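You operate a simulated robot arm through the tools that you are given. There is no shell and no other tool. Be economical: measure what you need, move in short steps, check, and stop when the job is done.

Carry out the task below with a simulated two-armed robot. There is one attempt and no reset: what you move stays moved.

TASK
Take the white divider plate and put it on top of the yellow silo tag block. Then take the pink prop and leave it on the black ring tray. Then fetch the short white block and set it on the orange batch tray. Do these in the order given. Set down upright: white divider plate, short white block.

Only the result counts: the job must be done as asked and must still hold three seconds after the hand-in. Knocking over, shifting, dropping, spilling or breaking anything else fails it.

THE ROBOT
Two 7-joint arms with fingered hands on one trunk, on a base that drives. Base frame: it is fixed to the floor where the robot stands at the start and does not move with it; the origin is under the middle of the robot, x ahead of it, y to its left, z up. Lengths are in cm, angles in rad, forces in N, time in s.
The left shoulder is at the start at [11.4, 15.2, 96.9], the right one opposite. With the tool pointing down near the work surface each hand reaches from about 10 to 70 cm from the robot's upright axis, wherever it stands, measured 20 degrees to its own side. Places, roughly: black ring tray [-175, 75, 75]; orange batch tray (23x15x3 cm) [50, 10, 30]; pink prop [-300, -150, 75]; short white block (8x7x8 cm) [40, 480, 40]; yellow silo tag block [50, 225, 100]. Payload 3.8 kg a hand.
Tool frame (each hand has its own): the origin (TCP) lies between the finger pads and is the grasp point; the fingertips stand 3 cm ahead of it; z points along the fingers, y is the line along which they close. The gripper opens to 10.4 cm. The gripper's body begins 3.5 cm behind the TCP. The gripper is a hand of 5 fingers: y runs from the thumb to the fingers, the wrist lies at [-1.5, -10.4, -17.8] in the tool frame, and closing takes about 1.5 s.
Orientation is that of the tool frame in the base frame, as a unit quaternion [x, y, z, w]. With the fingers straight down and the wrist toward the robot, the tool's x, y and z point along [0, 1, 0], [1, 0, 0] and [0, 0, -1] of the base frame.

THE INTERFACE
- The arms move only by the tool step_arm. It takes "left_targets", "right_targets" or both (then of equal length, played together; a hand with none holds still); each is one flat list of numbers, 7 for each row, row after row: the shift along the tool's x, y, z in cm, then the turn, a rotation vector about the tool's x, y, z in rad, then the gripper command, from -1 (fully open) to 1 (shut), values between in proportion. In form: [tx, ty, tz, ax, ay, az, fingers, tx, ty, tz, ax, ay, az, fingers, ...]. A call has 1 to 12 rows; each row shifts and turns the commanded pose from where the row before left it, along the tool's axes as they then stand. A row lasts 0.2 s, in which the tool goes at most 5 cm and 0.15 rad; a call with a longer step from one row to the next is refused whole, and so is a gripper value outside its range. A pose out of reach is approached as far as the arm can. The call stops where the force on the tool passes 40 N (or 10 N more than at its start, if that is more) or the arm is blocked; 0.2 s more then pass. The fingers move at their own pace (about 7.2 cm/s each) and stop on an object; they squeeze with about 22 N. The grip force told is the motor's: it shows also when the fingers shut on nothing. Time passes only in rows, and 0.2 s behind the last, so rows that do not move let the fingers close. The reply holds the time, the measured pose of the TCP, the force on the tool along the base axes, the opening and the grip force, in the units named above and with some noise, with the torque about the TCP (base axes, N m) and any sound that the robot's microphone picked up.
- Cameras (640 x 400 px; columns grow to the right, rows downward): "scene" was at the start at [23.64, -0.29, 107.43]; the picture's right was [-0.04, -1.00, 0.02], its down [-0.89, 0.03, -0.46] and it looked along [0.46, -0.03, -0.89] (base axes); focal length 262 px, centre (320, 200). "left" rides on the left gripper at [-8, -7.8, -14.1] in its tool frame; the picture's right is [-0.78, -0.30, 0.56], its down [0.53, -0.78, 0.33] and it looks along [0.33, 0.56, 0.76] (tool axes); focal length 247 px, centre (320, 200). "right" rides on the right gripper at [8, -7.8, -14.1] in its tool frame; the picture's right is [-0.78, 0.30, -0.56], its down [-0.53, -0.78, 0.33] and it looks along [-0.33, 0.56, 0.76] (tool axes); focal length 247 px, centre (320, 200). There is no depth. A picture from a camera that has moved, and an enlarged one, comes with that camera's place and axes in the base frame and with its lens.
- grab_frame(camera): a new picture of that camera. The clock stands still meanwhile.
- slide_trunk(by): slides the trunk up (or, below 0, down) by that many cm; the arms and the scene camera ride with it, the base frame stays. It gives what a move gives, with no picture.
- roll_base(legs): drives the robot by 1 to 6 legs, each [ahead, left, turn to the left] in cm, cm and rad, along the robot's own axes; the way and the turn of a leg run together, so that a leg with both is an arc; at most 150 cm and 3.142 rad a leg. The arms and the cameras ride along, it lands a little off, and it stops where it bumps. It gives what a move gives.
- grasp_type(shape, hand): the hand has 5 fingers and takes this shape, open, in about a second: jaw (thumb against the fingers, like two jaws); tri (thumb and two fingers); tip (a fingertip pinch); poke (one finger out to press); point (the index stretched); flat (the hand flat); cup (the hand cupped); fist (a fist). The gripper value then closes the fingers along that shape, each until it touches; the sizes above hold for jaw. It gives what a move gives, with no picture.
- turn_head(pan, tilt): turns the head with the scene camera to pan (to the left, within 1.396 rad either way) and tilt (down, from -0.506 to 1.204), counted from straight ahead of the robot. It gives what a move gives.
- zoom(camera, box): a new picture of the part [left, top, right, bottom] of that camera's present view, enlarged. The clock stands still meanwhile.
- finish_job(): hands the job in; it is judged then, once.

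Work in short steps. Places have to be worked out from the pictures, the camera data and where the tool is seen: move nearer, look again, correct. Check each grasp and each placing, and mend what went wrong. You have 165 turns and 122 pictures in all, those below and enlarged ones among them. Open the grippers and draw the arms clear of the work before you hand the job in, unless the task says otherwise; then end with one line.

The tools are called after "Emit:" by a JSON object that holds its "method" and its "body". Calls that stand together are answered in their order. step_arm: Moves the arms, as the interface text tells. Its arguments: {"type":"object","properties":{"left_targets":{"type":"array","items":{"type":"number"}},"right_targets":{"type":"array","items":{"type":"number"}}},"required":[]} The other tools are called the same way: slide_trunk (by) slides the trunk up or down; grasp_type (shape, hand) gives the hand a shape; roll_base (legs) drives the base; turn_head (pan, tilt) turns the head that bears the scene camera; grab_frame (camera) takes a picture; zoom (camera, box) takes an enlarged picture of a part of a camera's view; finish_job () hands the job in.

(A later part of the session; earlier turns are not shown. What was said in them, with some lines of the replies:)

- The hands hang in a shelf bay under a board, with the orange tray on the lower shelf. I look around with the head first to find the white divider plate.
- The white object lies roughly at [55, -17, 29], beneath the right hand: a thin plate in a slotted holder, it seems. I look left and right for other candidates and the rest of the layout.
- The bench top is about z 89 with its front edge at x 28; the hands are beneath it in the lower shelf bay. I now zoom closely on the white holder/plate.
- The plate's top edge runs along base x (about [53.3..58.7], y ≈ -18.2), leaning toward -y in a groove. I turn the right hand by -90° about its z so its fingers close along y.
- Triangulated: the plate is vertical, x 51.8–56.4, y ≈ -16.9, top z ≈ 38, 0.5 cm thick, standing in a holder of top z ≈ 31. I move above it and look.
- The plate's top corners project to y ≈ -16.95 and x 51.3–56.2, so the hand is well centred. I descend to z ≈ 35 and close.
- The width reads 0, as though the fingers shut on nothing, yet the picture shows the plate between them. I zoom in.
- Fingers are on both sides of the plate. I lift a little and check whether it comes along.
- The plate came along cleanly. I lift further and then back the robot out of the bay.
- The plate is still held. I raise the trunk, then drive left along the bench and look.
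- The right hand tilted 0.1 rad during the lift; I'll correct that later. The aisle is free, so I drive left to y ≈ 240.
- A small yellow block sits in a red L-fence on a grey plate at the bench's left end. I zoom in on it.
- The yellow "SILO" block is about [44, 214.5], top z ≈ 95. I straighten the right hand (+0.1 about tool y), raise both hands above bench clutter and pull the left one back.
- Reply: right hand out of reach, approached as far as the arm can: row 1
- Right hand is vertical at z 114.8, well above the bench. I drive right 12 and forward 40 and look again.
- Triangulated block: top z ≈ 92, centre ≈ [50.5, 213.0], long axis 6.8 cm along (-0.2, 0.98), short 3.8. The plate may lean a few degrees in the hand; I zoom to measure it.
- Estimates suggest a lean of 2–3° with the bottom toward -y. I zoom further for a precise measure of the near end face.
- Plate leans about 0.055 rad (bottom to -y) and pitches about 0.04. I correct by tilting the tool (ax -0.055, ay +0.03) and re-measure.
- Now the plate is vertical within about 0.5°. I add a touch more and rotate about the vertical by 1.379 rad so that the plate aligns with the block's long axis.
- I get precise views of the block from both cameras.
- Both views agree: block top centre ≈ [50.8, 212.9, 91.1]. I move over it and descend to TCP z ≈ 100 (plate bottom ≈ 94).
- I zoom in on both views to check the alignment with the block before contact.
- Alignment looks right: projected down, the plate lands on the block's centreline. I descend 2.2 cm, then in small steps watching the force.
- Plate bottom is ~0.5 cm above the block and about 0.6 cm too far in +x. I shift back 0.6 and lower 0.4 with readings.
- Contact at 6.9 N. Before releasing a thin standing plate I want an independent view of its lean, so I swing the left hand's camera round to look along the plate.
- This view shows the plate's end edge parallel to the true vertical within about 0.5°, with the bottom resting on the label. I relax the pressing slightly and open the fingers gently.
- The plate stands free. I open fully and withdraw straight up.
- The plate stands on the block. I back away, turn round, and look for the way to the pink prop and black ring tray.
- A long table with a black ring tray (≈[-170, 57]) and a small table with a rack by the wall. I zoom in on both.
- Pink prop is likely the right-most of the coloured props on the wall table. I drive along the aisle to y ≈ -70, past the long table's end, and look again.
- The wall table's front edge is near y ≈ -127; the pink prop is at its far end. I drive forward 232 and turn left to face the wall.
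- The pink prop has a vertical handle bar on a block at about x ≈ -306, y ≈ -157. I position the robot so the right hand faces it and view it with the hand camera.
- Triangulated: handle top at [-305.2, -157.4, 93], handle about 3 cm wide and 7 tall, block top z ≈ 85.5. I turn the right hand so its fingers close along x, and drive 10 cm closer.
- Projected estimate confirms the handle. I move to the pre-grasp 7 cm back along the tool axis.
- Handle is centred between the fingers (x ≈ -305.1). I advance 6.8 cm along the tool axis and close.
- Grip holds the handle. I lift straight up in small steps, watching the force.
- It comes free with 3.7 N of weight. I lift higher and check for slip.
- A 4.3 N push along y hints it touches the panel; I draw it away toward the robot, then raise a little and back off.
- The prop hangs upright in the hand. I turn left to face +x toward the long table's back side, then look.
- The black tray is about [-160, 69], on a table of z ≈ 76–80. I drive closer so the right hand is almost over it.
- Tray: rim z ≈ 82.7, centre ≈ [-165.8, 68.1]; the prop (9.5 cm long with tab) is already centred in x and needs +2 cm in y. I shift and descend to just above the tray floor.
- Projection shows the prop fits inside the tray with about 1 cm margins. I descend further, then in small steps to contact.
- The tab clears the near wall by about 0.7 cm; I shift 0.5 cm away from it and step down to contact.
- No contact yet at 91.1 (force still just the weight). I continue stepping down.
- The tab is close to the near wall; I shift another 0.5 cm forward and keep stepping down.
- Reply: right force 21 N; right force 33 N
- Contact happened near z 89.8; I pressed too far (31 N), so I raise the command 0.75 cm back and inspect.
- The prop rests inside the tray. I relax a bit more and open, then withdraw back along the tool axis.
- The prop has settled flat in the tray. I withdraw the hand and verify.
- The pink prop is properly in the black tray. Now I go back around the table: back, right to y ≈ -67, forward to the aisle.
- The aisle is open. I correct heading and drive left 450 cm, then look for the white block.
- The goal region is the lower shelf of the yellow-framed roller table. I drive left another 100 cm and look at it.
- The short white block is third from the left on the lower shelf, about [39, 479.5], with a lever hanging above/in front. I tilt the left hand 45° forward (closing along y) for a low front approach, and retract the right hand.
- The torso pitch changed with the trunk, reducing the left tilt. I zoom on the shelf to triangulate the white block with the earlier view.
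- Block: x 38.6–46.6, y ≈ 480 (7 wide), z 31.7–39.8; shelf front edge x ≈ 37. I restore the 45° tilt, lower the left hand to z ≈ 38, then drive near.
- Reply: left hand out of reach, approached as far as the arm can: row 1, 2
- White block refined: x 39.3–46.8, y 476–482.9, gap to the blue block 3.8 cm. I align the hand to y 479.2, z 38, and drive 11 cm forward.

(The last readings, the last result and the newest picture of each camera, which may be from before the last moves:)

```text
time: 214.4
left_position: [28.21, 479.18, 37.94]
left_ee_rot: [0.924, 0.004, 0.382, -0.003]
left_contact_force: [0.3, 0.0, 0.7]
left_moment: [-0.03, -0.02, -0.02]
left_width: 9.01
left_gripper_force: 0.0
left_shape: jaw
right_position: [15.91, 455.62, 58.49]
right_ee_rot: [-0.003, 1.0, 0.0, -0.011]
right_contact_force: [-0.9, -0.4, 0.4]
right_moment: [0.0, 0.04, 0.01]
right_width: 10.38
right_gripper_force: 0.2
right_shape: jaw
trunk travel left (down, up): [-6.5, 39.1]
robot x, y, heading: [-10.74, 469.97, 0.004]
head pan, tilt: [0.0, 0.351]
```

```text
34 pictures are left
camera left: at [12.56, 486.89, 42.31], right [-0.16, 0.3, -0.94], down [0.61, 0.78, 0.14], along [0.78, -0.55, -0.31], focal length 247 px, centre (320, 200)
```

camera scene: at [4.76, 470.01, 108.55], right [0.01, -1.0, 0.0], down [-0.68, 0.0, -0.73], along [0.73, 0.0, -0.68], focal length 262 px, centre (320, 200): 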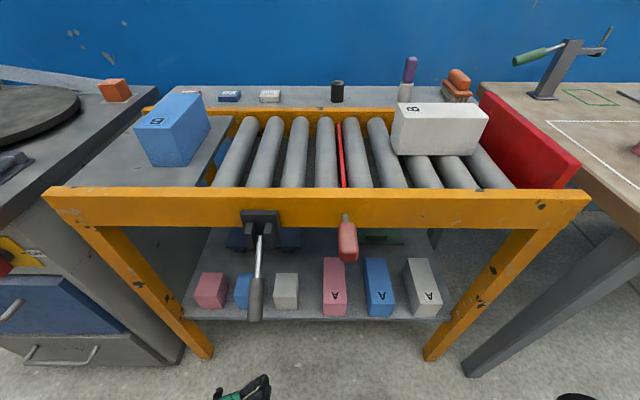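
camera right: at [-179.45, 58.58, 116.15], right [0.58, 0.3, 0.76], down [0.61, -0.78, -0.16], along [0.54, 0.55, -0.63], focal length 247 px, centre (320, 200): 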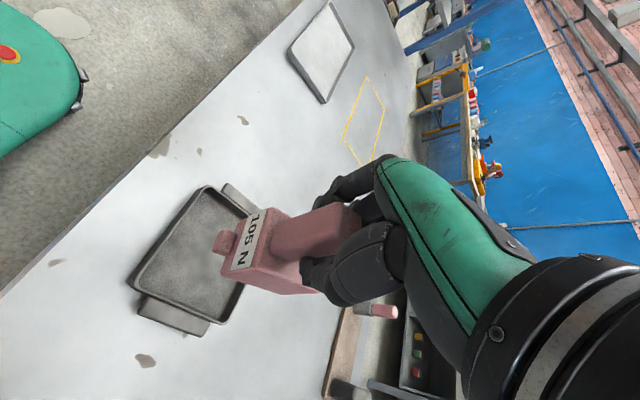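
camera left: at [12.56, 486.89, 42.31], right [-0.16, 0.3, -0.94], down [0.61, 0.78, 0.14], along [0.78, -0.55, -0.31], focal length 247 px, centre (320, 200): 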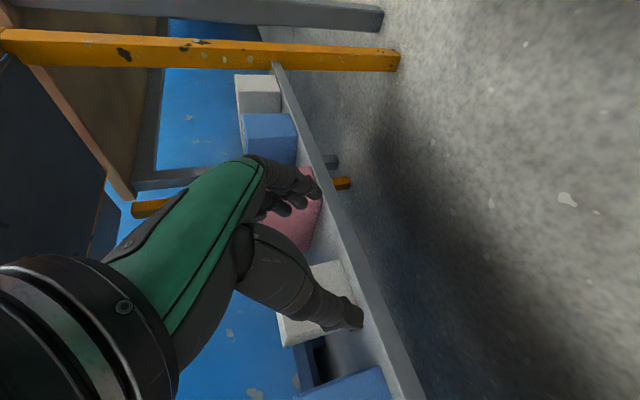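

The white block lies between thumb and fingers as predicted. I advance 7 cm in x and check.

Emit:
{"method": "step_arm", "body": {"left_targets": [1.65, 0, 1.65, 0, 0, 0, -0.73, 1.65, 0, 1.65, 0, 0, 0, -0.73, 1.65, 0, 1.65, 0, 0, 0, -0.73, 0, 0, 0, 0, 0, 0, -0.73]}}

Emit:
{"method": "zoom", "body": {"camera": "left", "box": [210, 130, 400, 400]}}

Emit:
{"method": "zoom", "body": {"camera": "scene", "box": [190, 235, 370, 355]}}

```text
time: 215.4
left_position: [35.42, 479.24, 37.92]
left_ee_rot: [0.925, 0.003, 0.38, -0.002]
left_contact_force: [0.0, -0.4, 1.0]
left_moment: [0.02, -0.03, 0.01]
left_width: 8.98
left_gripper_force: 0.1
left_shape: jaw
right_position: [15.98, 455.52, 58.61]
right_ee_rot: [-0.004, 1.0, 0.0, -0.009]
right_contact_force: [0.3, 0.5, 0.0]
right_moment: [-0.05, -0.02, 0.0]
right_width: 10.39
right_gripper_force: 0.1
right_shape: jaw
trunk travel left (down, up): [-6.5, 39.1]
robot x, y, heading: [-10.91, 469.23, -0.004]
head pan, tilt: [0.0, 0.351]
```

```text
1.48 times, centred on (305, 265) of left
camera zoom: at [19.64, 486.99, 42.28], right [-0.16, 0.3, -0.94], down [0.61, 0.78, 0.14], along [0.78, -0.55, -0.31], focal length 366 px, centre (342, 104)
```

zoom: 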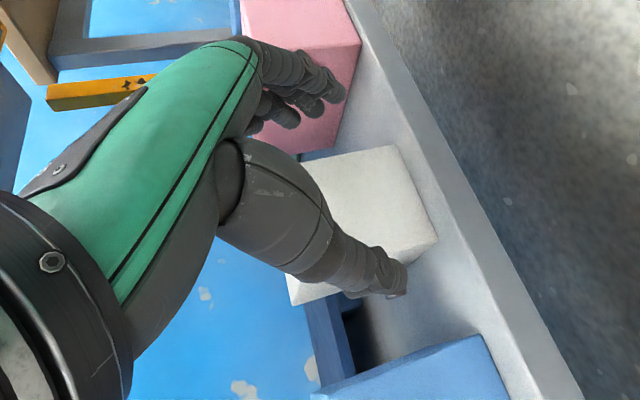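

```text
3.33 times, centred on (280, 295) of scene
camera zoom: at [15.57, 469.89, 108.56], right [0.0, -1.0, 0.0], down [-0.68, 0.0, -0.73], along [0.73, 0.0, -0.68], focal length 873 px, centre (453, -117)
```

zoom: 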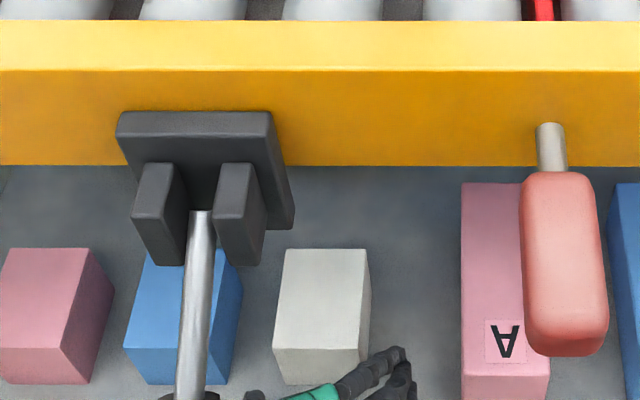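

The fingers straddle the block with clearance on both sides. I advance another 5.8 cm and close.

Emit:
{"method": "step_arm", "body": {"left_targets": [1.37, 0, 1.37, 0, 0, 0, -0.73, 1.37, 0, 1.37, 0, 0, 0, -0.73, 1.37, 0, 1.37, 0, 0, 0, -0.73, 0, 0, 0, 0, 0, 0, -0.73]}}

Emit:
{"method": "zoom", "body": {"camera": "left", "box": [210, 130, 400, 400]}}

```text
time: 216.4
left_position: [41.15, 479.19, 37.92]
left_ee_rot: [0.925, 0.003, 0.381, -0.001]
left_contact_force: [-0.5, 1.4, -0.1]
left_moment: [-0.02, -0.02, 0.0]
left_width: 9.0
left_gripper_force: 0.0
left_shape: jaw
right_position: [15.92, 455.53, 58.53]
right_ee_rot: [-0.003, 1.0, -0.001, -0.009]
right_contact_force: [-0.4, 0.2, -0.4]
right_moment: [0.04, 0.01, 0.0]
right_width: 10.36
right_gripper_force: 0.0
right_shape: jaw
trunk travel left (down, up): [-6.5, 39.1]
robot x, y, heading: [-10.92, 469.88, -0.002]
head pan, tilt: [0.0, 0.351]
```

```text
1.48 times, centred on (305, 265) of left
camera zoom: at [25.4, 486.98, 42.37], right [-0.16, 0.3, -0.94], down [0.61, 0.78, 0.14], along [0.78, -0.55, -0.3], focal length 366 px, centre (342, 104)
```

zoom: 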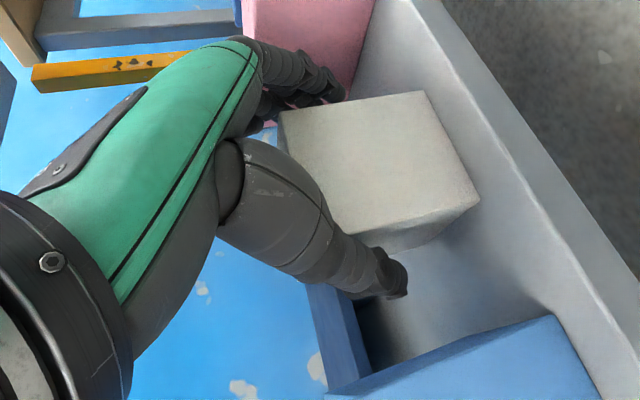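

The block is well between thumb and fingers. I close the grip.

Emit:
{"method": "step_arm", "body": {"left_targets": [0, 0, 0, 0, 0, 0, -0.4, 0, 0, 0, 0, 0, 0, 0, 0, 0, 0, 0, 0, 0, 1, 0, 0, 0, 0, 0, 0, 1, 0, 0, 0, 0, 0, 0, 1, 0, 0, 0, 0, 0, 0, 1, 0, 0, 0, 0, 0, 0, 1]}}

Emit:
{"method": "zoom", "body": {"camera": "left", "box": [210, 130, 400, 400]}}

```text
time: 218.0
left_position: [41.07, 479.2, 37.98]
left_ee_rot: [0.924, 0.003, 0.382, -0.003]
left_contact_force: [1.0, 0.6, 0.4]
left_moment: [0.06, 0.0, -0.04]
left_width: 5.83
left_gripper_force: 21.8
left_shape: jaw
right_position: [15.77, 455.49, 58.53]
right_ee_rot: [-0.003, 1.0, 0.0, -0.009]
right_contact_force: [1.3, 0.1, -0.3]
right_moment: [-0.01, 0.03, -0.02]
right_width: 10.37
right_gripper_force: 0.0
right_shape: jaw
trunk travel left (down, up): [-6.5, 39.1]
robot x, y, heading: [-11.06, 469.99, 0.002]
head pan, tilt: [0.0, 0.351]
```

```text
1.48 times, centred on (305, 265) of left
camera zoom: at [25.4, 486.96, 42.37], right [-0.16, 0.3, -0.94], down [0.61, 0.78, 0.14], along [0.78, -0.55, -0.3], focal length 366 px, centre (342, 104)
```

zoom: 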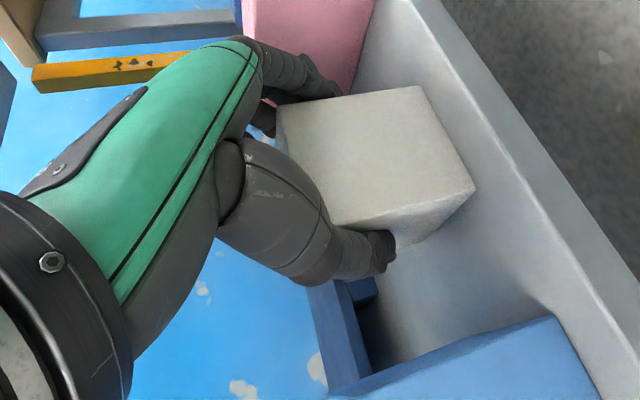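

Gripped (width 5.8). I lift 5 cm and check it.

Emit:
{"method": "step_arm", "body": {"left_targets": [0.5, 0, -0.5, 0, 0, 0, 1, 0.7, 0, -0.7, 0, 0, 0, 1, 0.9, 0, -0.9, 0, 0, 0, 1, 0.9, 0, -0.9, 0, 0, 0, 1, 0.5, 0, -0.5, 0, 0, 0, 1, 0, 0, 0, 0, 0, 0, 1]}}

Emit:
{"method": "grab_frame", "body": {"camera": "left"}}

```text
time: 219.4
left_position: [41.08, 479.26, 42.85]
left_ee_rot: [0.924, 0.003, 0.381, -0.002]
left_contact_force: [0.3, 0.3, -2.4]
left_moment: [0.01, 0.09, -0.01]
left_width: 5.81
left_gripper_force: 21.8
left_shape: jaw
right_position: [15.98, 455.47, 58.52]
right_ee_rot: [-0.004, 1.0, -0.001, -0.009]
right_contact_force: [-0.2, -0.3, 0.1]
right_moment: [0.01, 0.02, -0.01]
right_width: 10.37
right_gripper_force: 0.1
right_shape: jaw
trunk travel left (down, up): [-6.5, 39.1]
robot x, y, heading: [-10.65, 469.95, -0.001]
head pan, tilt: [0.0, 0.351]
```

```text
29 pictures are left
camera left: at [25.24, 486.96, 47.31], right [-0.16, 0.3, -0.94], down [0.61, 0.78, 0.14], along [0.78, -0.55, -0.31], focal length 247 px, centre (320, 200)
```

left: 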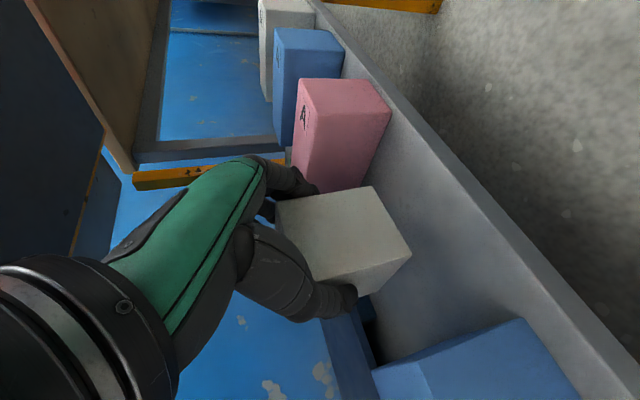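

Block held firmly (2.4 N). I back out and drive right along the aisle toward y ≈ 0.

Emit:
{"method": "roll_base", "body": {"legs": [[-62, 0, 0], [0, -150, 0], [0, -150, 0], [0, -150, 0]]}}

Emit:
{"method": "turn_head", "body": {"pan": 0.0, "tilt": 0.35}}

Emit:
{"method": "grab_frame", "body": {"camera": "scene"}}

```text
time: 243.7
left_position: [-23.08, 36.07, 42.91]
left_ee_rot: [0.924, 0.001, 0.381, -0.002]
left_contact_force: [0.1, -0.2, -2.3]
left_moment: [-0.01, 0.04, -0.02]
left_width: 5.83
left_gripper_force: 21.6
left_shape: jaw
right_position: [-48.14, 12.48, 58.48]
right_ee_rot: [-0.003, 1.0, 0.0, -0.009]
right_contact_force: [-0.3, 0.1, 0.0]
right_moment: [-0.01, 0.02, -0.01]
right_width: 10.36
right_gripper_force: 0.0
right_shape: jaw
trunk travel left (down, up): [-6.5, 39.1]
robot x, y, heading: [-74.62, 27.18, -0.007]
head pan, tilt: [0.0, 0.351]
```

```text
time: 244.2
left_position: [-23.0, 36.05, 42.89]
left_ee_rot: [0.925, 0.001, 0.38, -0.002]
left_contact_force: [0.5, -0.3, -3.7]
left_moment: [-0.01, 0.07, -0.02]
left_width: 5.82
left_gripper_force: 22.1
left_shape: jaw
right_position: [-48.21, 12.46, 58.59]
right_ee_rot: [-0.002, 1.0, -0.001, -0.009]
right_contact_force: [1.1, -0.3, 0.4]
right_moment: [0.02, 0.01, -0.02]
right_width: 10.39
right_gripper_force: 0.1
right_shape: jaw
trunk travel left (down, up): [-6.5, 39.1]
robot x, y, heading: [-74.36, 26.78, -0.004]
head pan, tilt: [0.0, 0.351]
```

```text
28 pictures are left
camera scene: at [-48.35, 26.85, 108.54], right [0.0, -1.0, 0.0], down [-0.68, 0.0, -0.73], along [0.73, 0.0, -0.68], focal length 262 px, centre (320, 200)
```

scene: 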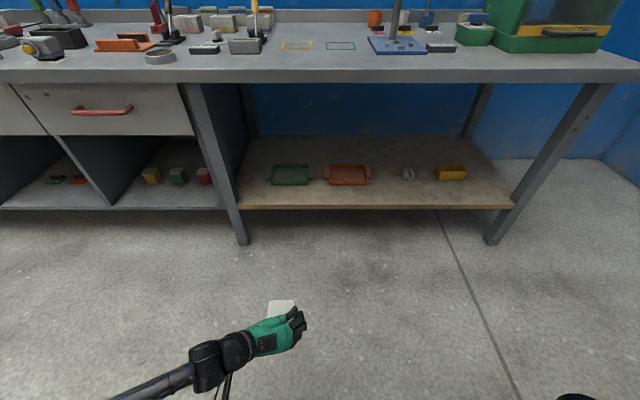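

Emit:
{"method": "zoom", "body": {"camera": "scene", "box": [255, 145, 415, 215]}}

```text
4.00 times, centred on (335, 180) of scene
camera zoom: at [-48.35, 26.85, 108.54], right [0.0, -1.0, 0.0], down [-0.68, 0.0, -0.73], along [0.73, 0.0, -0.68], focal length 1048 px, centre (260, 280)
```

zoom: 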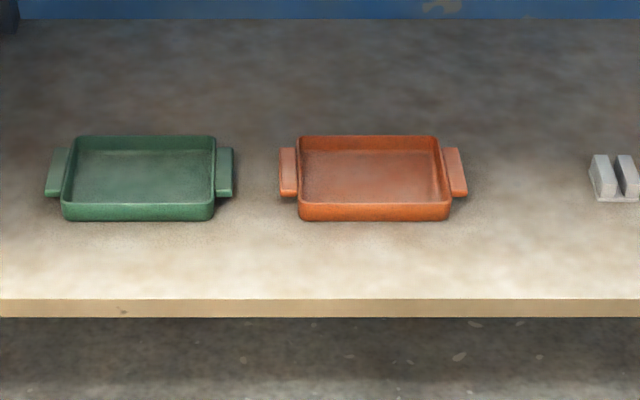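

Orange tray: centre ≈ [53.7, 12.8], rim z ≈ 31.3, interior about 17×11. I lower the right hand for clearance under the bench, then drive right 23 and forward 62.

Emit:
{"method": "step_arm", "body": {"right_targets": [0, 0, 4, 0, 0, 0, -1, 0, 0, 4, 0, 0, 0, -1, 0, 0, 0, 0, 0, 0, -1]}}

Emit:
{"method": "roll_base", "body": {"legs": [[0, -23, 0.004], [62, 0, 0]]}}

Emit:
{"method": "grab_frame", "body": {"camera": "left"}}

Emit:
{"method": "turn_head", "body": {"pan": 0.0, "tilt": 0.6}}

Emit:
{"method": "grab_frame", "body": {"camera": "scene"}}

```text
time: 245.1
left_position: [-23.05, 36.07, 42.98]
left_ee_rot: [0.924, 0.003, 0.381, -0.001]
left_contact_force: [-0.6, -0.3, -2.0]
left_moment: [-0.01, 0.02, -0.01]
left_width: 5.81
left_gripper_force: 22.3
left_shape: jaw
right_position: [-48.27, 12.54, 50.58]
right_ee_rot: [-0.002, 1.0, -0.001, -0.009]
right_contact_force: [-0.4, 1.2, -0.6]
right_moment: [0.0, 0.01, 0.01]
right_width: 10.37
right_gripper_force: 0.0
right_shape: jaw
trunk travel left (down, up): [-6.5, 39.1]
robot x, y, heading: [-74.96, 27.17, -0.0]
head pan, tilt: [0.0, 0.351]
```

```text
time: 249.8
left_position: [38.27, 14.12, 42.98]
left_ee_rot: [0.925, 0.006, 0.38, -0.004]
left_contact_force: [-0.3, 0.3, -3.2]
left_moment: [0.01, 0.07, 0.01]
left_width: 5.82
left_gripper_force: 22.0
left_shape: jaw
right_position: [13.34, -9.66, 50.52]
right_ee_rot: [-0.008, 1.0, -0.001, -0.01]
right_contact_force: [0.4, 0.1, -0.1]
right_moment: [0.01, 0.02, 0.02]
right_width: 10.37
right_gripper_force: 0.0
right_shape: jaw
trunk travel left (down, up): [-6.5, 39.1]
robot x, y, heading: [-13.2, 4.32, 0.015]
head pan, tilt: [0.0, 0.351]
```

```text
26 pictures are left
camera left: at [22.6, 21.74, 47.27], right [-0.16, 0.3, -0.94], down [0.6, 0.79, 0.14], along [0.78, -0.54, -0.31], focal length 247 px, centre (320, 200)
```

left: 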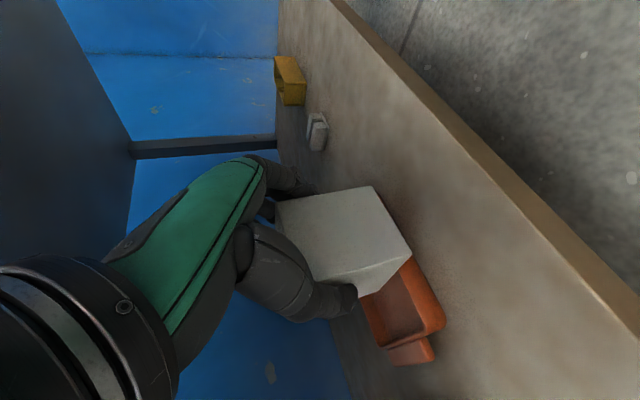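

```text
time: 250.6
left_position: [38.32, 14.04, 42.96]
left_ee_rot: [0.924, 0.007, 0.382, -0.005]
left_contact_force: [-0.4, -0.8, -2.8]
left_moment: [-0.01, 0.06, 0.01]
left_width: 5.83
left_gripper_force: 21.7
left_shape: jaw
right_position: [13.39, -9.7, 50.53]
right_ee_rot: [-0.008, 1.0, 0.0, -0.009]
right_contact_force: [0.3, 0.6, 0.1]
right_moment: [0.03, 0.02, 0.0]
right_width: 10.39
right_gripper_force: 0.1
right_shape: jaw
trunk travel left (down, up): [-6.5, 39.1]
robot x, y, heading: [-13.28, 4.49, 0.009]
head pan, tilt: [0.0, 0.6]
```

```text
25 pictures are left
camera scene: at [11.78, 4.59, 106.63], right [0.01, -1.0, 0.0], down [-0.84, -0.01, -0.54], along [0.54, 0.0, -0.84], focal length 262 px, centre (320, 200)
```

scene: 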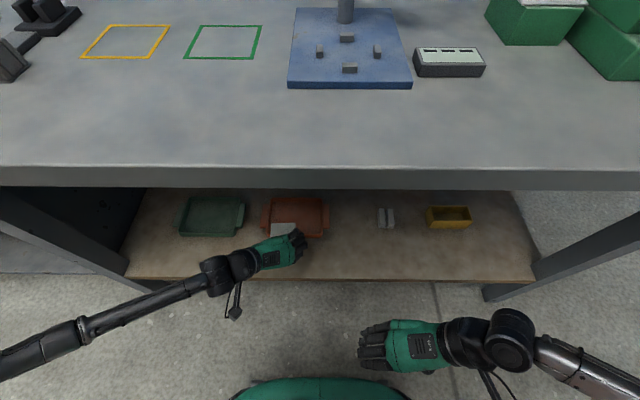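

Emit:
{"method": "zoom", "body": {"camera": "scene", "box": [240, 185, 350, 270]}}

Emit:
{"method": "zoom", "body": {"camera": "left", "box": [250, 150, 470, 370]}}

```text
4.71 times, centred on (295, 228) of scene
camera zoom: at [11.78, 4.59, 106.63], right [0.01, -1.0, 0.0], down [-0.84, -0.01, -0.54], along [0.54, 0.0, -0.84], focal length 1232 px, centre (438, 71)
```

zoom: 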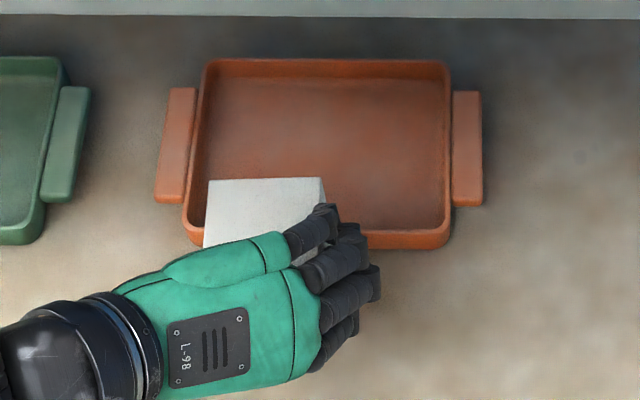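

```text
1.82 times, centred on (360, 260) of left
camera zoom: at [22.57, 21.75, 47.29], right [-0.16, 0.3, -0.94], down [0.6, 0.79, 0.14], along [0.78, -0.54, -0.31], focal length 449 px, centre (247, 91)
```

zoom: 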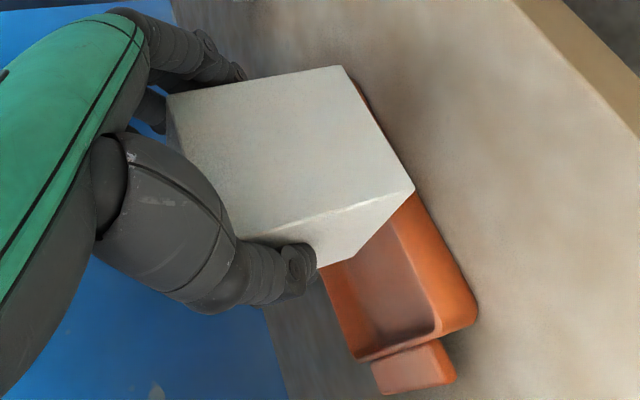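

Tray centre ≈ [54.2, 13.1]; block centre is TCP + (1.9, 0.5). I drive 10 cm forward, then move the arm the rest of the way.

Emit:
{"method": "roll_base", "body": {"legs": [[10, 0, -0.01]]}}

Emit:
{"method": "zoom", "body": {"camera": "scene", "box": [240, 185, 350, 270]}}

```text
time: 251.8
left_position: [48.52, 13.57, 42.75]
left_ee_rot: [0.925, 0.001, 0.38, -0.002]
left_contact_force: [0.2, 0.1, -3.1]
left_moment: [-0.02, 0.06, 0.03]
left_width: 5.82
left_gripper_force: 21.0
left_shape: jaw
right_position: [23.32, -9.88, 50.46]
right_ee_rot: [-0.002, 1.0, -0.001, -0.01]
right_contact_force: [0.1, 1.0, 0.8]
right_moment: [0.01, 0.01, 0.02]
right_width: 10.39
right_gripper_force: 0.0
right_shape: jaw
trunk travel left (down, up): [-6.5, 39.1]
robot x, y, heading: [-2.8, 4.47, -0.003]
head pan, tilt: [0.0, 0.6]
```

```text
4.71 times, centred on (295, 228) of scene
camera zoom: at [21.9, 4.36, 106.59], right [0.0, -1.0, 0.0], down [-0.84, 0.0, -0.54], along [0.54, 0.0, -0.84], focal length 1232 px, centre (438, 71)
```

zoom: 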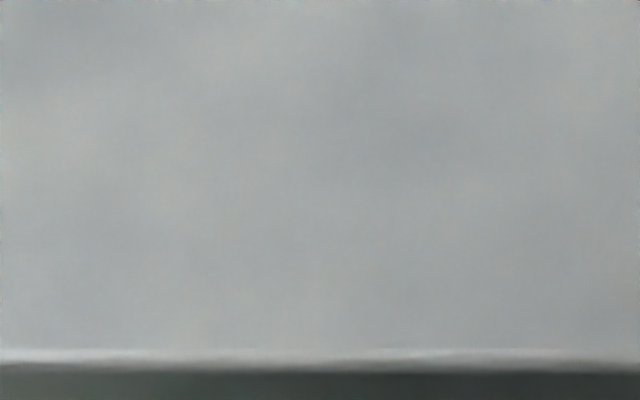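

The bench now hides the scene view, so I rely on poses and the left camera. I shift +3.8 x, -1.0 y and lower by 3.

Emit:
{"method": "step_arm", "body": {"left_targets": [1.345, 0.5, 1.345, 0, 0, 0, 1, 1.345, 0.5, 1.345, 0, 0, 0, 1, -0.7, 0, 0.7, 0, 0, 0, 1, -0.7, 0, 0.7, 0, 0, 0, 1, -0.7, 0, 0.7, 0, 0, 0, 1, 0, 0, 0, 0, 0, 0, 1]}}

Emit:
{"method": "grab_frame", "body": {"camera": "left"}}

Emit:
{"method": "grab_frame", "body": {"camera": "right"}}

```text
time: 253.2
left_position: [52.19, 12.74, 39.96]
left_ee_rot: [0.925, 0.002, 0.381, -0.001]
left_contact_force: [0.7, 0.2, -2.8]
left_moment: [0.0, 0.04, -0.01]
left_width: 5.8
left_gripper_force: 22.8
left_shape: jaw
right_position: [23.17, -9.87, 50.55]
right_ee_rot: [-0.002, 1.0, -0.001, -0.009]
right_contact_force: [0.5, 0.2, -0.2]
right_moment: [0.03, 0.04, 0.01]
right_width: 10.38
right_gripper_force: 0.1
right_shape: jaw
trunk travel left (down, up): [-6.5, 39.1]
robot x, y, heading: [-3.38, 4.23, -0.004]
head pan, tilt: [0.0, 0.6]
```

```text
21 pictures are left
camera left: at [36.56, 20.48, 44.31], right [-0.16, 0.3, -0.94], down [0.61, 0.78, 0.14], along [0.78, -0.55, -0.31], focal length 247 px, centre (320, 200)
```

left: 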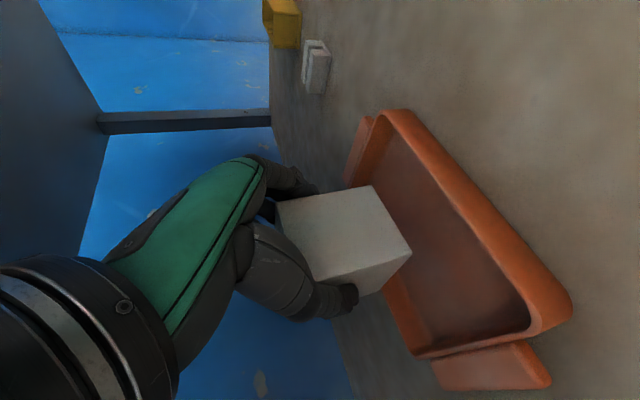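

```text
20 pictures are left
camera right: at [15.51, -17.73, 64.88], right [0.78, 0.3, 0.54], down [0.53, -0.77, -0.34], along [0.32, 0.56, -0.77], focal length 247 px, centre (320, 200)
```

right: 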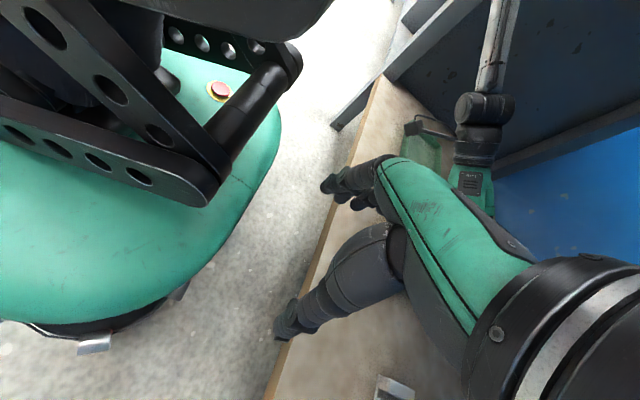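

Left camera gives the tray x 46.4–59.6, y 5–21.6; block footprint (50–58 × 9.7–16.7) is well inside. I lower 4 cm, then step to contact.

Emit:
{"method": "step_arm", "body": {"left_targets": [-0.28, 0, -0.28, 0, 0, 0, 1, -0.7, 0, 0.7, 0, 0, 0, 1, -0.7, 0, 0.7, 0, 0, 0, 1, -0.7, 0, 0.7, 0, 0, 0, 1, -0.5, 0, 0.5, 0, 0, 0, 1, 0, 0, 0, 0, 0, 0, 1]}}

Emit:
{"method": "grab_frame", "body": {"camera": "left"}}

```text
time: 254.6
left_position: [51.7, 12.68, 36.34]
left_ee_rot: [0.925, 0.002, 0.381, -0.002]
left_contact_force: [-0.5, 0.8, -3.0]
left_moment: [-0.01, 0.06, 0.01]
left_width: 5.79
left_gripper_force: 21.9
left_shape: jaw
right_position: [23.15, -9.96, 50.47]
right_ee_rot: [-0.003, 1.0, -0.001, -0.008]
right_contact_force: [0.1, 0.6, -0.6]
right_moment: [-0.02, 0.01, 0.0]
right_width: 10.37
right_gripper_force: 0.0
right_shape: jaw
trunk travel left (down, up): [-6.5, 39.1]
robot x, y, heading: [-3.32, 4.5, -0.002]
head pan, tilt: [0.0, 0.6]
```

```text
19 pictures are left
camera left: at [36.04, 20.41, 40.71], right [-0.16, 0.3, -0.94], down [0.61, 0.78, 0.14], along [0.78, -0.55, -0.31], focal length 247 px, centre (320, 200)
```

left: 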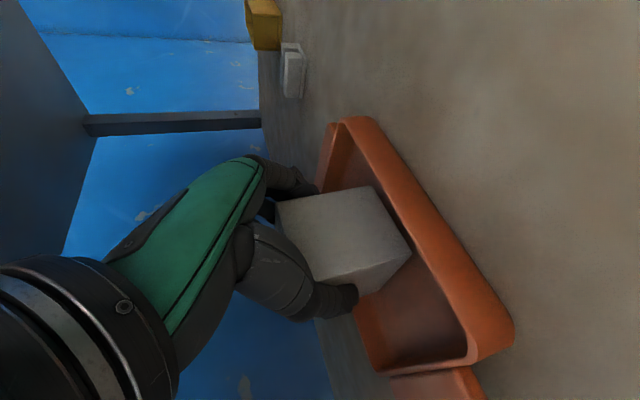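

Margins to the front wall are about 1.8 cm. I step down to contact.

Emit:
{"method": "step_arm", "body": {"left_targets": [-0.35, 0, 0.35, 0, 0, 0, 1, -0.2, 0, 0.2, 0, 0, 0, 1, 0, 0, 0, 0, 0, 0, 1]}}

Emit:
{"method": "step_arm", "body": {"left_targets": [-0.15, 0, 0.15, 0, 0, 0, 1, 0, 0, 0, 0, 0, 0, 1]}}

Emit:
{"method": "step_arm", "body": {"left_targets": [-0.15, 0, 0.15, 0, 0, 0, 1, 0, 0, 0, 0, 0, 0, 1]}}

```text
time: 255.3
left_position: [51.86, 12.53, 35.54]
left_ee_rot: [0.924, 0.003, 0.382, -0.001]
left_contact_force: [-0.2, -0.6, 1.1]
left_moment: [0.11, 0.0, 0.03]
left_width: 5.8
left_gripper_force: 22.2
left_shape: jaw
right_position: [23.13, -9.96, 50.64]
right_ee_rot: [-0.002, 1.0, 0.0, -0.009]
right_contact_force: [0.3, 0.2, -0.1]
right_moment: [0.05, 0.02, 0.03]
right_width: 10.38
right_gripper_force: 0.1
right_shape: jaw
trunk travel left (down, up): [-6.5, 39.1]
robot x, y, heading: [-3.17, 4.06, -0.0]
head pan, tilt: [0.0, 0.6]
```

```text
time: 255.9
left_position: [51.81, 12.52, 35.57]
left_ee_rot: [0.924, 0.002, 0.382, -0.002]
left_contact_force: [-2.5, -1.8, 7.5]
left_moment: [0.12, -0.11, 0.09]
left_width: 5.81
left_gripper_force: 22.1
left_shape: jaw
right_position: [23.08, -9.97, 50.71]
right_ee_rot: [-0.002, 1.0, 0.0, -0.008]
right_contact_force: [0.8, 0.5, -0.2]
right_moment: [0.02, 0.0, 0.05]
right_width: 10.36
right_gripper_force: 0.1
right_shape: jaw
trunk travel left (down, up): [-6.5, 39.1]
robot x, y, heading: [-3.45, 4.58, -0.0]
head pan, tilt: [0.0, 0.6]
```

```text
time: 256.6
left_position: [51.67, 12.57, 35.34]
left_ee_rot: [0.924, 0.002, 0.383, -0.001]
left_contact_force: [-3.6, -1.0, 17.3]
left_moment: [0.02, -0.31, 0.17]
left_width: 5.82
left_gripper_force: 22.0
left_shape: jaw
right_position: [23.25, -9.96, 50.6]
right_ee_rot: [-0.003, 1.0, -0.001, -0.008]
right_contact_force: [-0.8, 0.0, 0.6]
right_moment: [-0.04, 0.03, -0.01]
right_width: 10.35
right_gripper_force: 0.1
right_shape: jaw
trunk travel left (down, up): [-6.5, 39.1]
robot x, y, heading: [-3.94, 4.33, -0.001]
head pan, tilt: [0.0, 0.6]
```

Contact on the tray floor. I relax the press and look before releasing.

Emit:
{"method": "step_arm", "body": {"left_targets": [0.2, 0, -0.2, 0, 0, 0, 1, 0, 0, 0, 0, 0, 0, 1]}}

Emit:
{"method": "zoom", "body": {"camera": "left", "box": [250, 100, 500, 380]}}

```text
time: 257.1
left_position: [51.63, 12.58, 35.41]
left_ee_rot: [0.924, 0.002, 0.382, -0.002]
left_contact_force: [1.6, -2.9, 8.1]
left_moment: [-0.03, -0.19, 0.06]
left_width: 5.82
left_gripper_force: 22.1
left_shape: jaw
right_position: [23.18, -9.96, 50.61]
right_ee_rot: [-0.003, 1.0, 0.0, -0.009]
right_contact_force: [0.0, 0.5, -0.1]
right_moment: [0.03, 0.0, 0.01]
right_width: 10.37
right_gripper_force: 0.1
right_shape: jaw
trunk travel left (down, up): [-6.5, 39.1]
robot x, y, heading: [-3.45, 4.12, -0.0]
head pan, tilt: [0.0, 0.6]
```

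```text
1.43 times, centred on (375, 240) of left
camera zoom: at [36.04, 20.38, 39.78], right [-0.16, 0.3, -0.94], down [0.61, 0.78, 0.14], along [0.78, -0.55, -0.31], focal length 353 px, centre (241, 143)
```

zoom: 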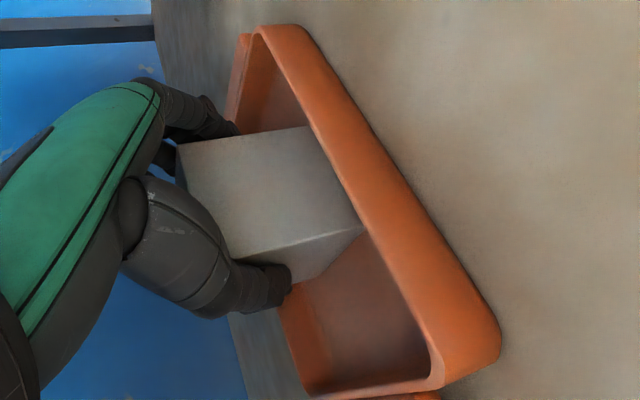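

The block sits inside the tray. I open gently and withdraw along the tool axis.

Emit:
{"method": "step_arm", "body": {"left_targets": [0.08, 0, -0.08, 0, 0, 0, 1, 0, 0, 0, 0, 0, 0, 0.3, 0, 0, 0, 0, 0, 0, -0.1, 0, 0, 0, 0, 0, 0, -0.3, 0, 0, 0, 0, 0, 0, -0.5, 0, 0, 0, 0, 0, 0, -0.7, 0, 0, 0, 0, 0, 0, -0.7]}}

Emit:
{"method": "grab_frame", "body": {"camera": "left"}}

```text
time: 258.8
left_position: [51.74, 12.66, 35.51]
left_ee_rot: [0.924, 0.002, 0.381, -0.001]
left_contact_force: [-0.8, 1.1, -0.2]
left_moment: [0.02, -0.01, -0.01]
left_width: 8.83
left_gripper_force: 0.1
left_shape: jaw
right_position: [23.09, -10.0, 50.54]
right_ee_rot: [-0.003, 1.0, 0.0, -0.009]
right_contact_force: [0.3, 0.6, 0.3]
right_moment: [0.01, 0.01, -0.03]
right_width: 10.4
right_gripper_force: 0.1
right_shape: jaw
trunk travel left (down, up): [-6.5, 39.1]
robot x, y, heading: [-3.24, 4.64, 0.001]
head pan, tilt: [0.0, 0.6]
```

```text
17 pictures are left
camera left: at [36.06, 20.44, 39.83], right [-0.16, 0.3, -0.94], down [0.61, 0.78, 0.14], along [0.78, -0.55, -0.31], focal length 247 px, centre (320, 200)
```

left: 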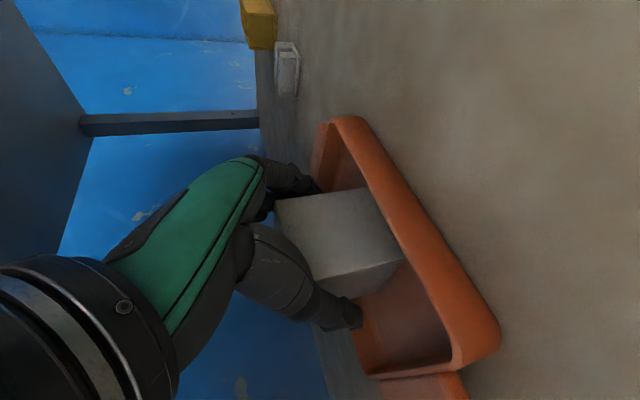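

Released. I withdraw back/up, then drive the robot back and inspect.

Emit:
{"method": "step_arm", "body": {"left_targets": [0, 0, -1, 0, 0, 0, -0.7, 0, 0, -2, 0, 0, 0, -0.7, 0, 0, -3, 0, 0, 0, -0.7, 0, 0, -3, 0, 0, 0, -0.7, 0, 0, -3, 0, 0, 0, -0.7, 0, 0, 0, 0, 0, 0, -1]}}

Emit:
{"method": "roll_base", "body": {"legs": [[-60, 0, 0]]}}

Emit:
{"method": "turn_head", "body": {"pan": 0.0, "tilt": 0.35}}

Emit:
{"method": "grab_frame", "body": {"camera": "scene"}}

```text
time: 260.1
left_position: [43.31, 12.53, 43.96]
left_ee_rot: [0.925, 0.002, 0.381, -0.002]
left_contact_force: [0.5, 0.7, -0.8]
left_moment: [-0.01, 0.02, 0.02]
left_width: 10.39
left_gripper_force: 0.1
left_shape: jaw
right_position: [23.24, -9.94, 50.67]
right_ee_rot: [-0.003, 1.0, 0.0, -0.008]
right_contact_force: [-0.4, -0.6, 0.1]
right_moment: [-0.02, 0.05, 0.01]
right_width: 10.37
right_gripper_force: 0.0
right_shape: jaw
trunk travel left (down, up): [-6.5, 39.1]
robot x, y, heading: [-3.52, 4.24, 0.001]
head pan, tilt: [0.0, 0.6]
```

```text
time: 263.5
left_position: [-16.27, 12.53, 43.75]
left_ee_rot: [0.924, -0.002, 0.382, 0.001]
left_contact_force: [-0.6, 0.0, -0.1]
left_moment: [0.02, -0.03, -0.01]
left_width: 10.33
left_gripper_force: 0.0
left_shape: jaw
right_position: [-36.63, -9.69, 50.52]
right_ee_rot: [0.001, 1.0, -0.001, -0.008]
right_contact_force: [0.2, -0.7, 0.1]
right_moment: [-0.01, -0.02, -0.02]
right_width: 10.37
right_gripper_force: 0.1
right_shape: jaw
trunk travel left (down, up): [-6.5, 39.1]
robot x, y, heading: [-63.05, 4.74, -0.017]
head pan, tilt: [0.0, 0.6]
```

```text
time: 264.3
left_position: [-16.08, 12.48, 43.93]
left_ee_rot: [0.925, -0.002, 0.381, 0.0]
left_contact_force: [-1.1, -0.3, 0.2]
left_moment: [0.02, -0.05, 0.01]
left_width: 10.35
left_gripper_force: 0.1
left_shape: jaw
right_position: [-36.71, -9.81, 50.62]
right_ee_rot: [0.002, 1.0, -0.001, -0.009]
right_contact_force: [-0.2, -0.2, 0.6]
right_moment: [0.01, -0.02, 0.01]
right_width: 10.38
right_gripper_force: 0.1
right_shape: jaw
trunk travel left (down, up): [-6.5, 39.1]
robot x, y, heading: [-63.05, 4.73, -0.011]
head pan, tilt: [0.0, 0.351]
```

```text
16 pictures are left
camera scene: at [-36.6, 4.49, 108.55], right [-0.01, -1.0, 0.0], down [-0.68, 0.01, -0.73], along [0.73, -0.01, -0.68], focal length 262 px, centre (320, 200)
```

scene: 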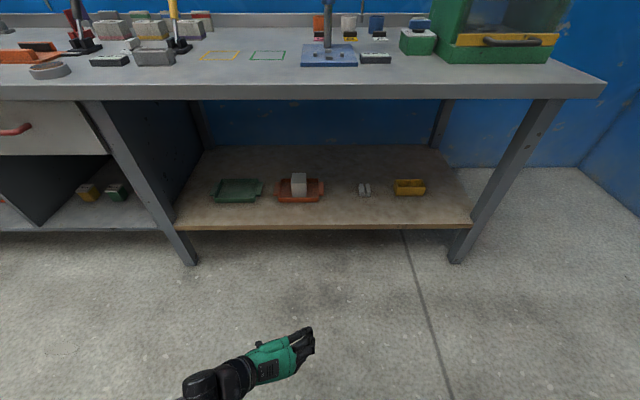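

The white block stands in the orange tray. I check from here that the plate still stands on the SILO block.

Emit:
{"method": "zoom", "body": {"camera": "scene", "box": [260, 160, 340, 210]}}

Emit:
{"method": "turn_head", "body": {"pan": 1.15, "tilt": -0.2}}

Emit:
{"method": "grab_frame", "body": {"camera": "scene"}}

```text
8.00 times, centred on (300, 185) of scene
camera zoom: at [-36.6, 4.49, 108.55], right [-0.01, -1.0, 0.0], down [-0.68, 0.01, -0.73], along [0.73, -0.01, -0.68], focal length 2095 px, centre (480, 320)
```

zoom: 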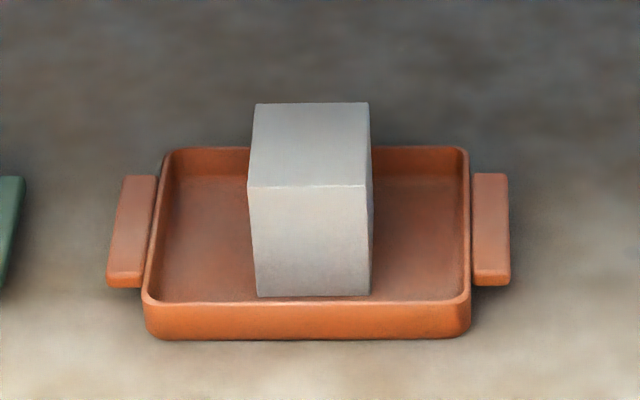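

```text
time: 265.7
left_position: [-16.13, 12.55, 43.94]
left_ee_rot: [0.925, -0.002, 0.381, 0.0]
left_contact_force: [0.2, 0.4, -0.7]
left_moment: [0.0, 0.01, -0.01]
left_width: 10.34
left_gripper_force: 0.1
left_shape: jaw
right_position: [-36.64, -9.69, 50.62]
right_ee_rot: [0.001, 1.0, 0.0, -0.009]
right_contact_force: [0.2, 0.4, 1.5]
right_moment: [-0.01, -0.02, -0.01]
right_width: 10.38
right_gripper_force: 0.2
right_shape: jaw
trunk travel left (down, up): [-6.5, 39.1]
robot x, y, heading: [-62.92, 4.61, -0.007]
head pan, tilt: [1.15, -0.201]
```

```text
14 pictures are left
camera scene: at [-40.04, 12.12, 115.44], right [0.84, -0.42, -0.35], down [-0.3, 0.18, -0.94], along [0.46, 0.89, 0.03], focal length 262 px, centre (320, 200)
```

scene: 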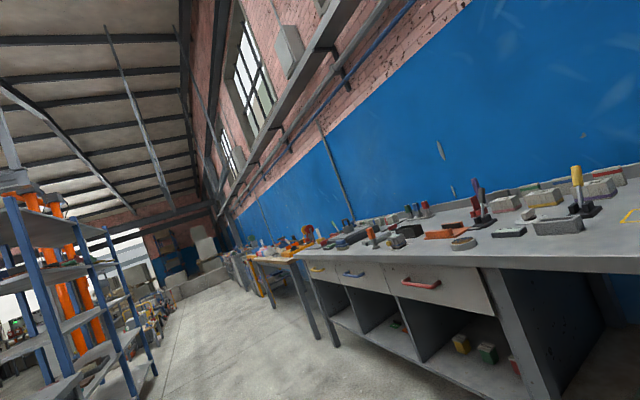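

Emit:
{"method": "zoom", "body": {"camera": "scene", "box": [280, 205, 360, 255]}}

```text
8.00 times, centred on (320, 230) of scene
camera zoom: at [-40.04, 12.12, 115.44], right [0.84, -0.42, -0.35], down [-0.3, 0.18, -0.94], along [0.46, 0.89, 0.03], focal length 2095 px, centre (320, -40)
```

zoom: 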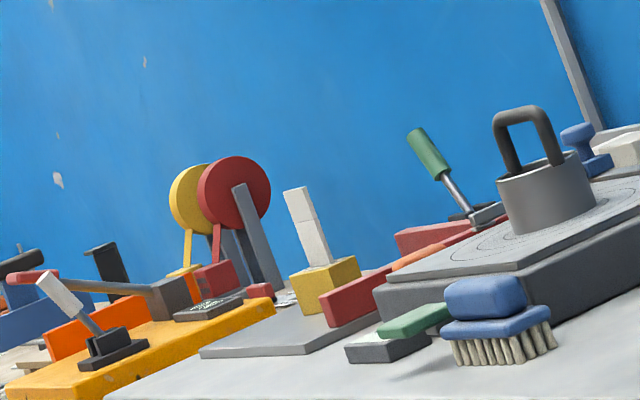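

The plate still stands upright on the SILO block. The pink prop was left flat in the black tray, and the white block stands in the orange tray. Both grippers are open and clear, so I hand in.

Emit:
{"method": "finish_job", "body": {}}

```text
The job is handed in.
```

All three placements were made in the order asked and the job is handed in. The white divider plate stands upright on the yellow silo tag block, the pink prop sits in the black ring tray, and the short white block stands upright in the orange batch tray.
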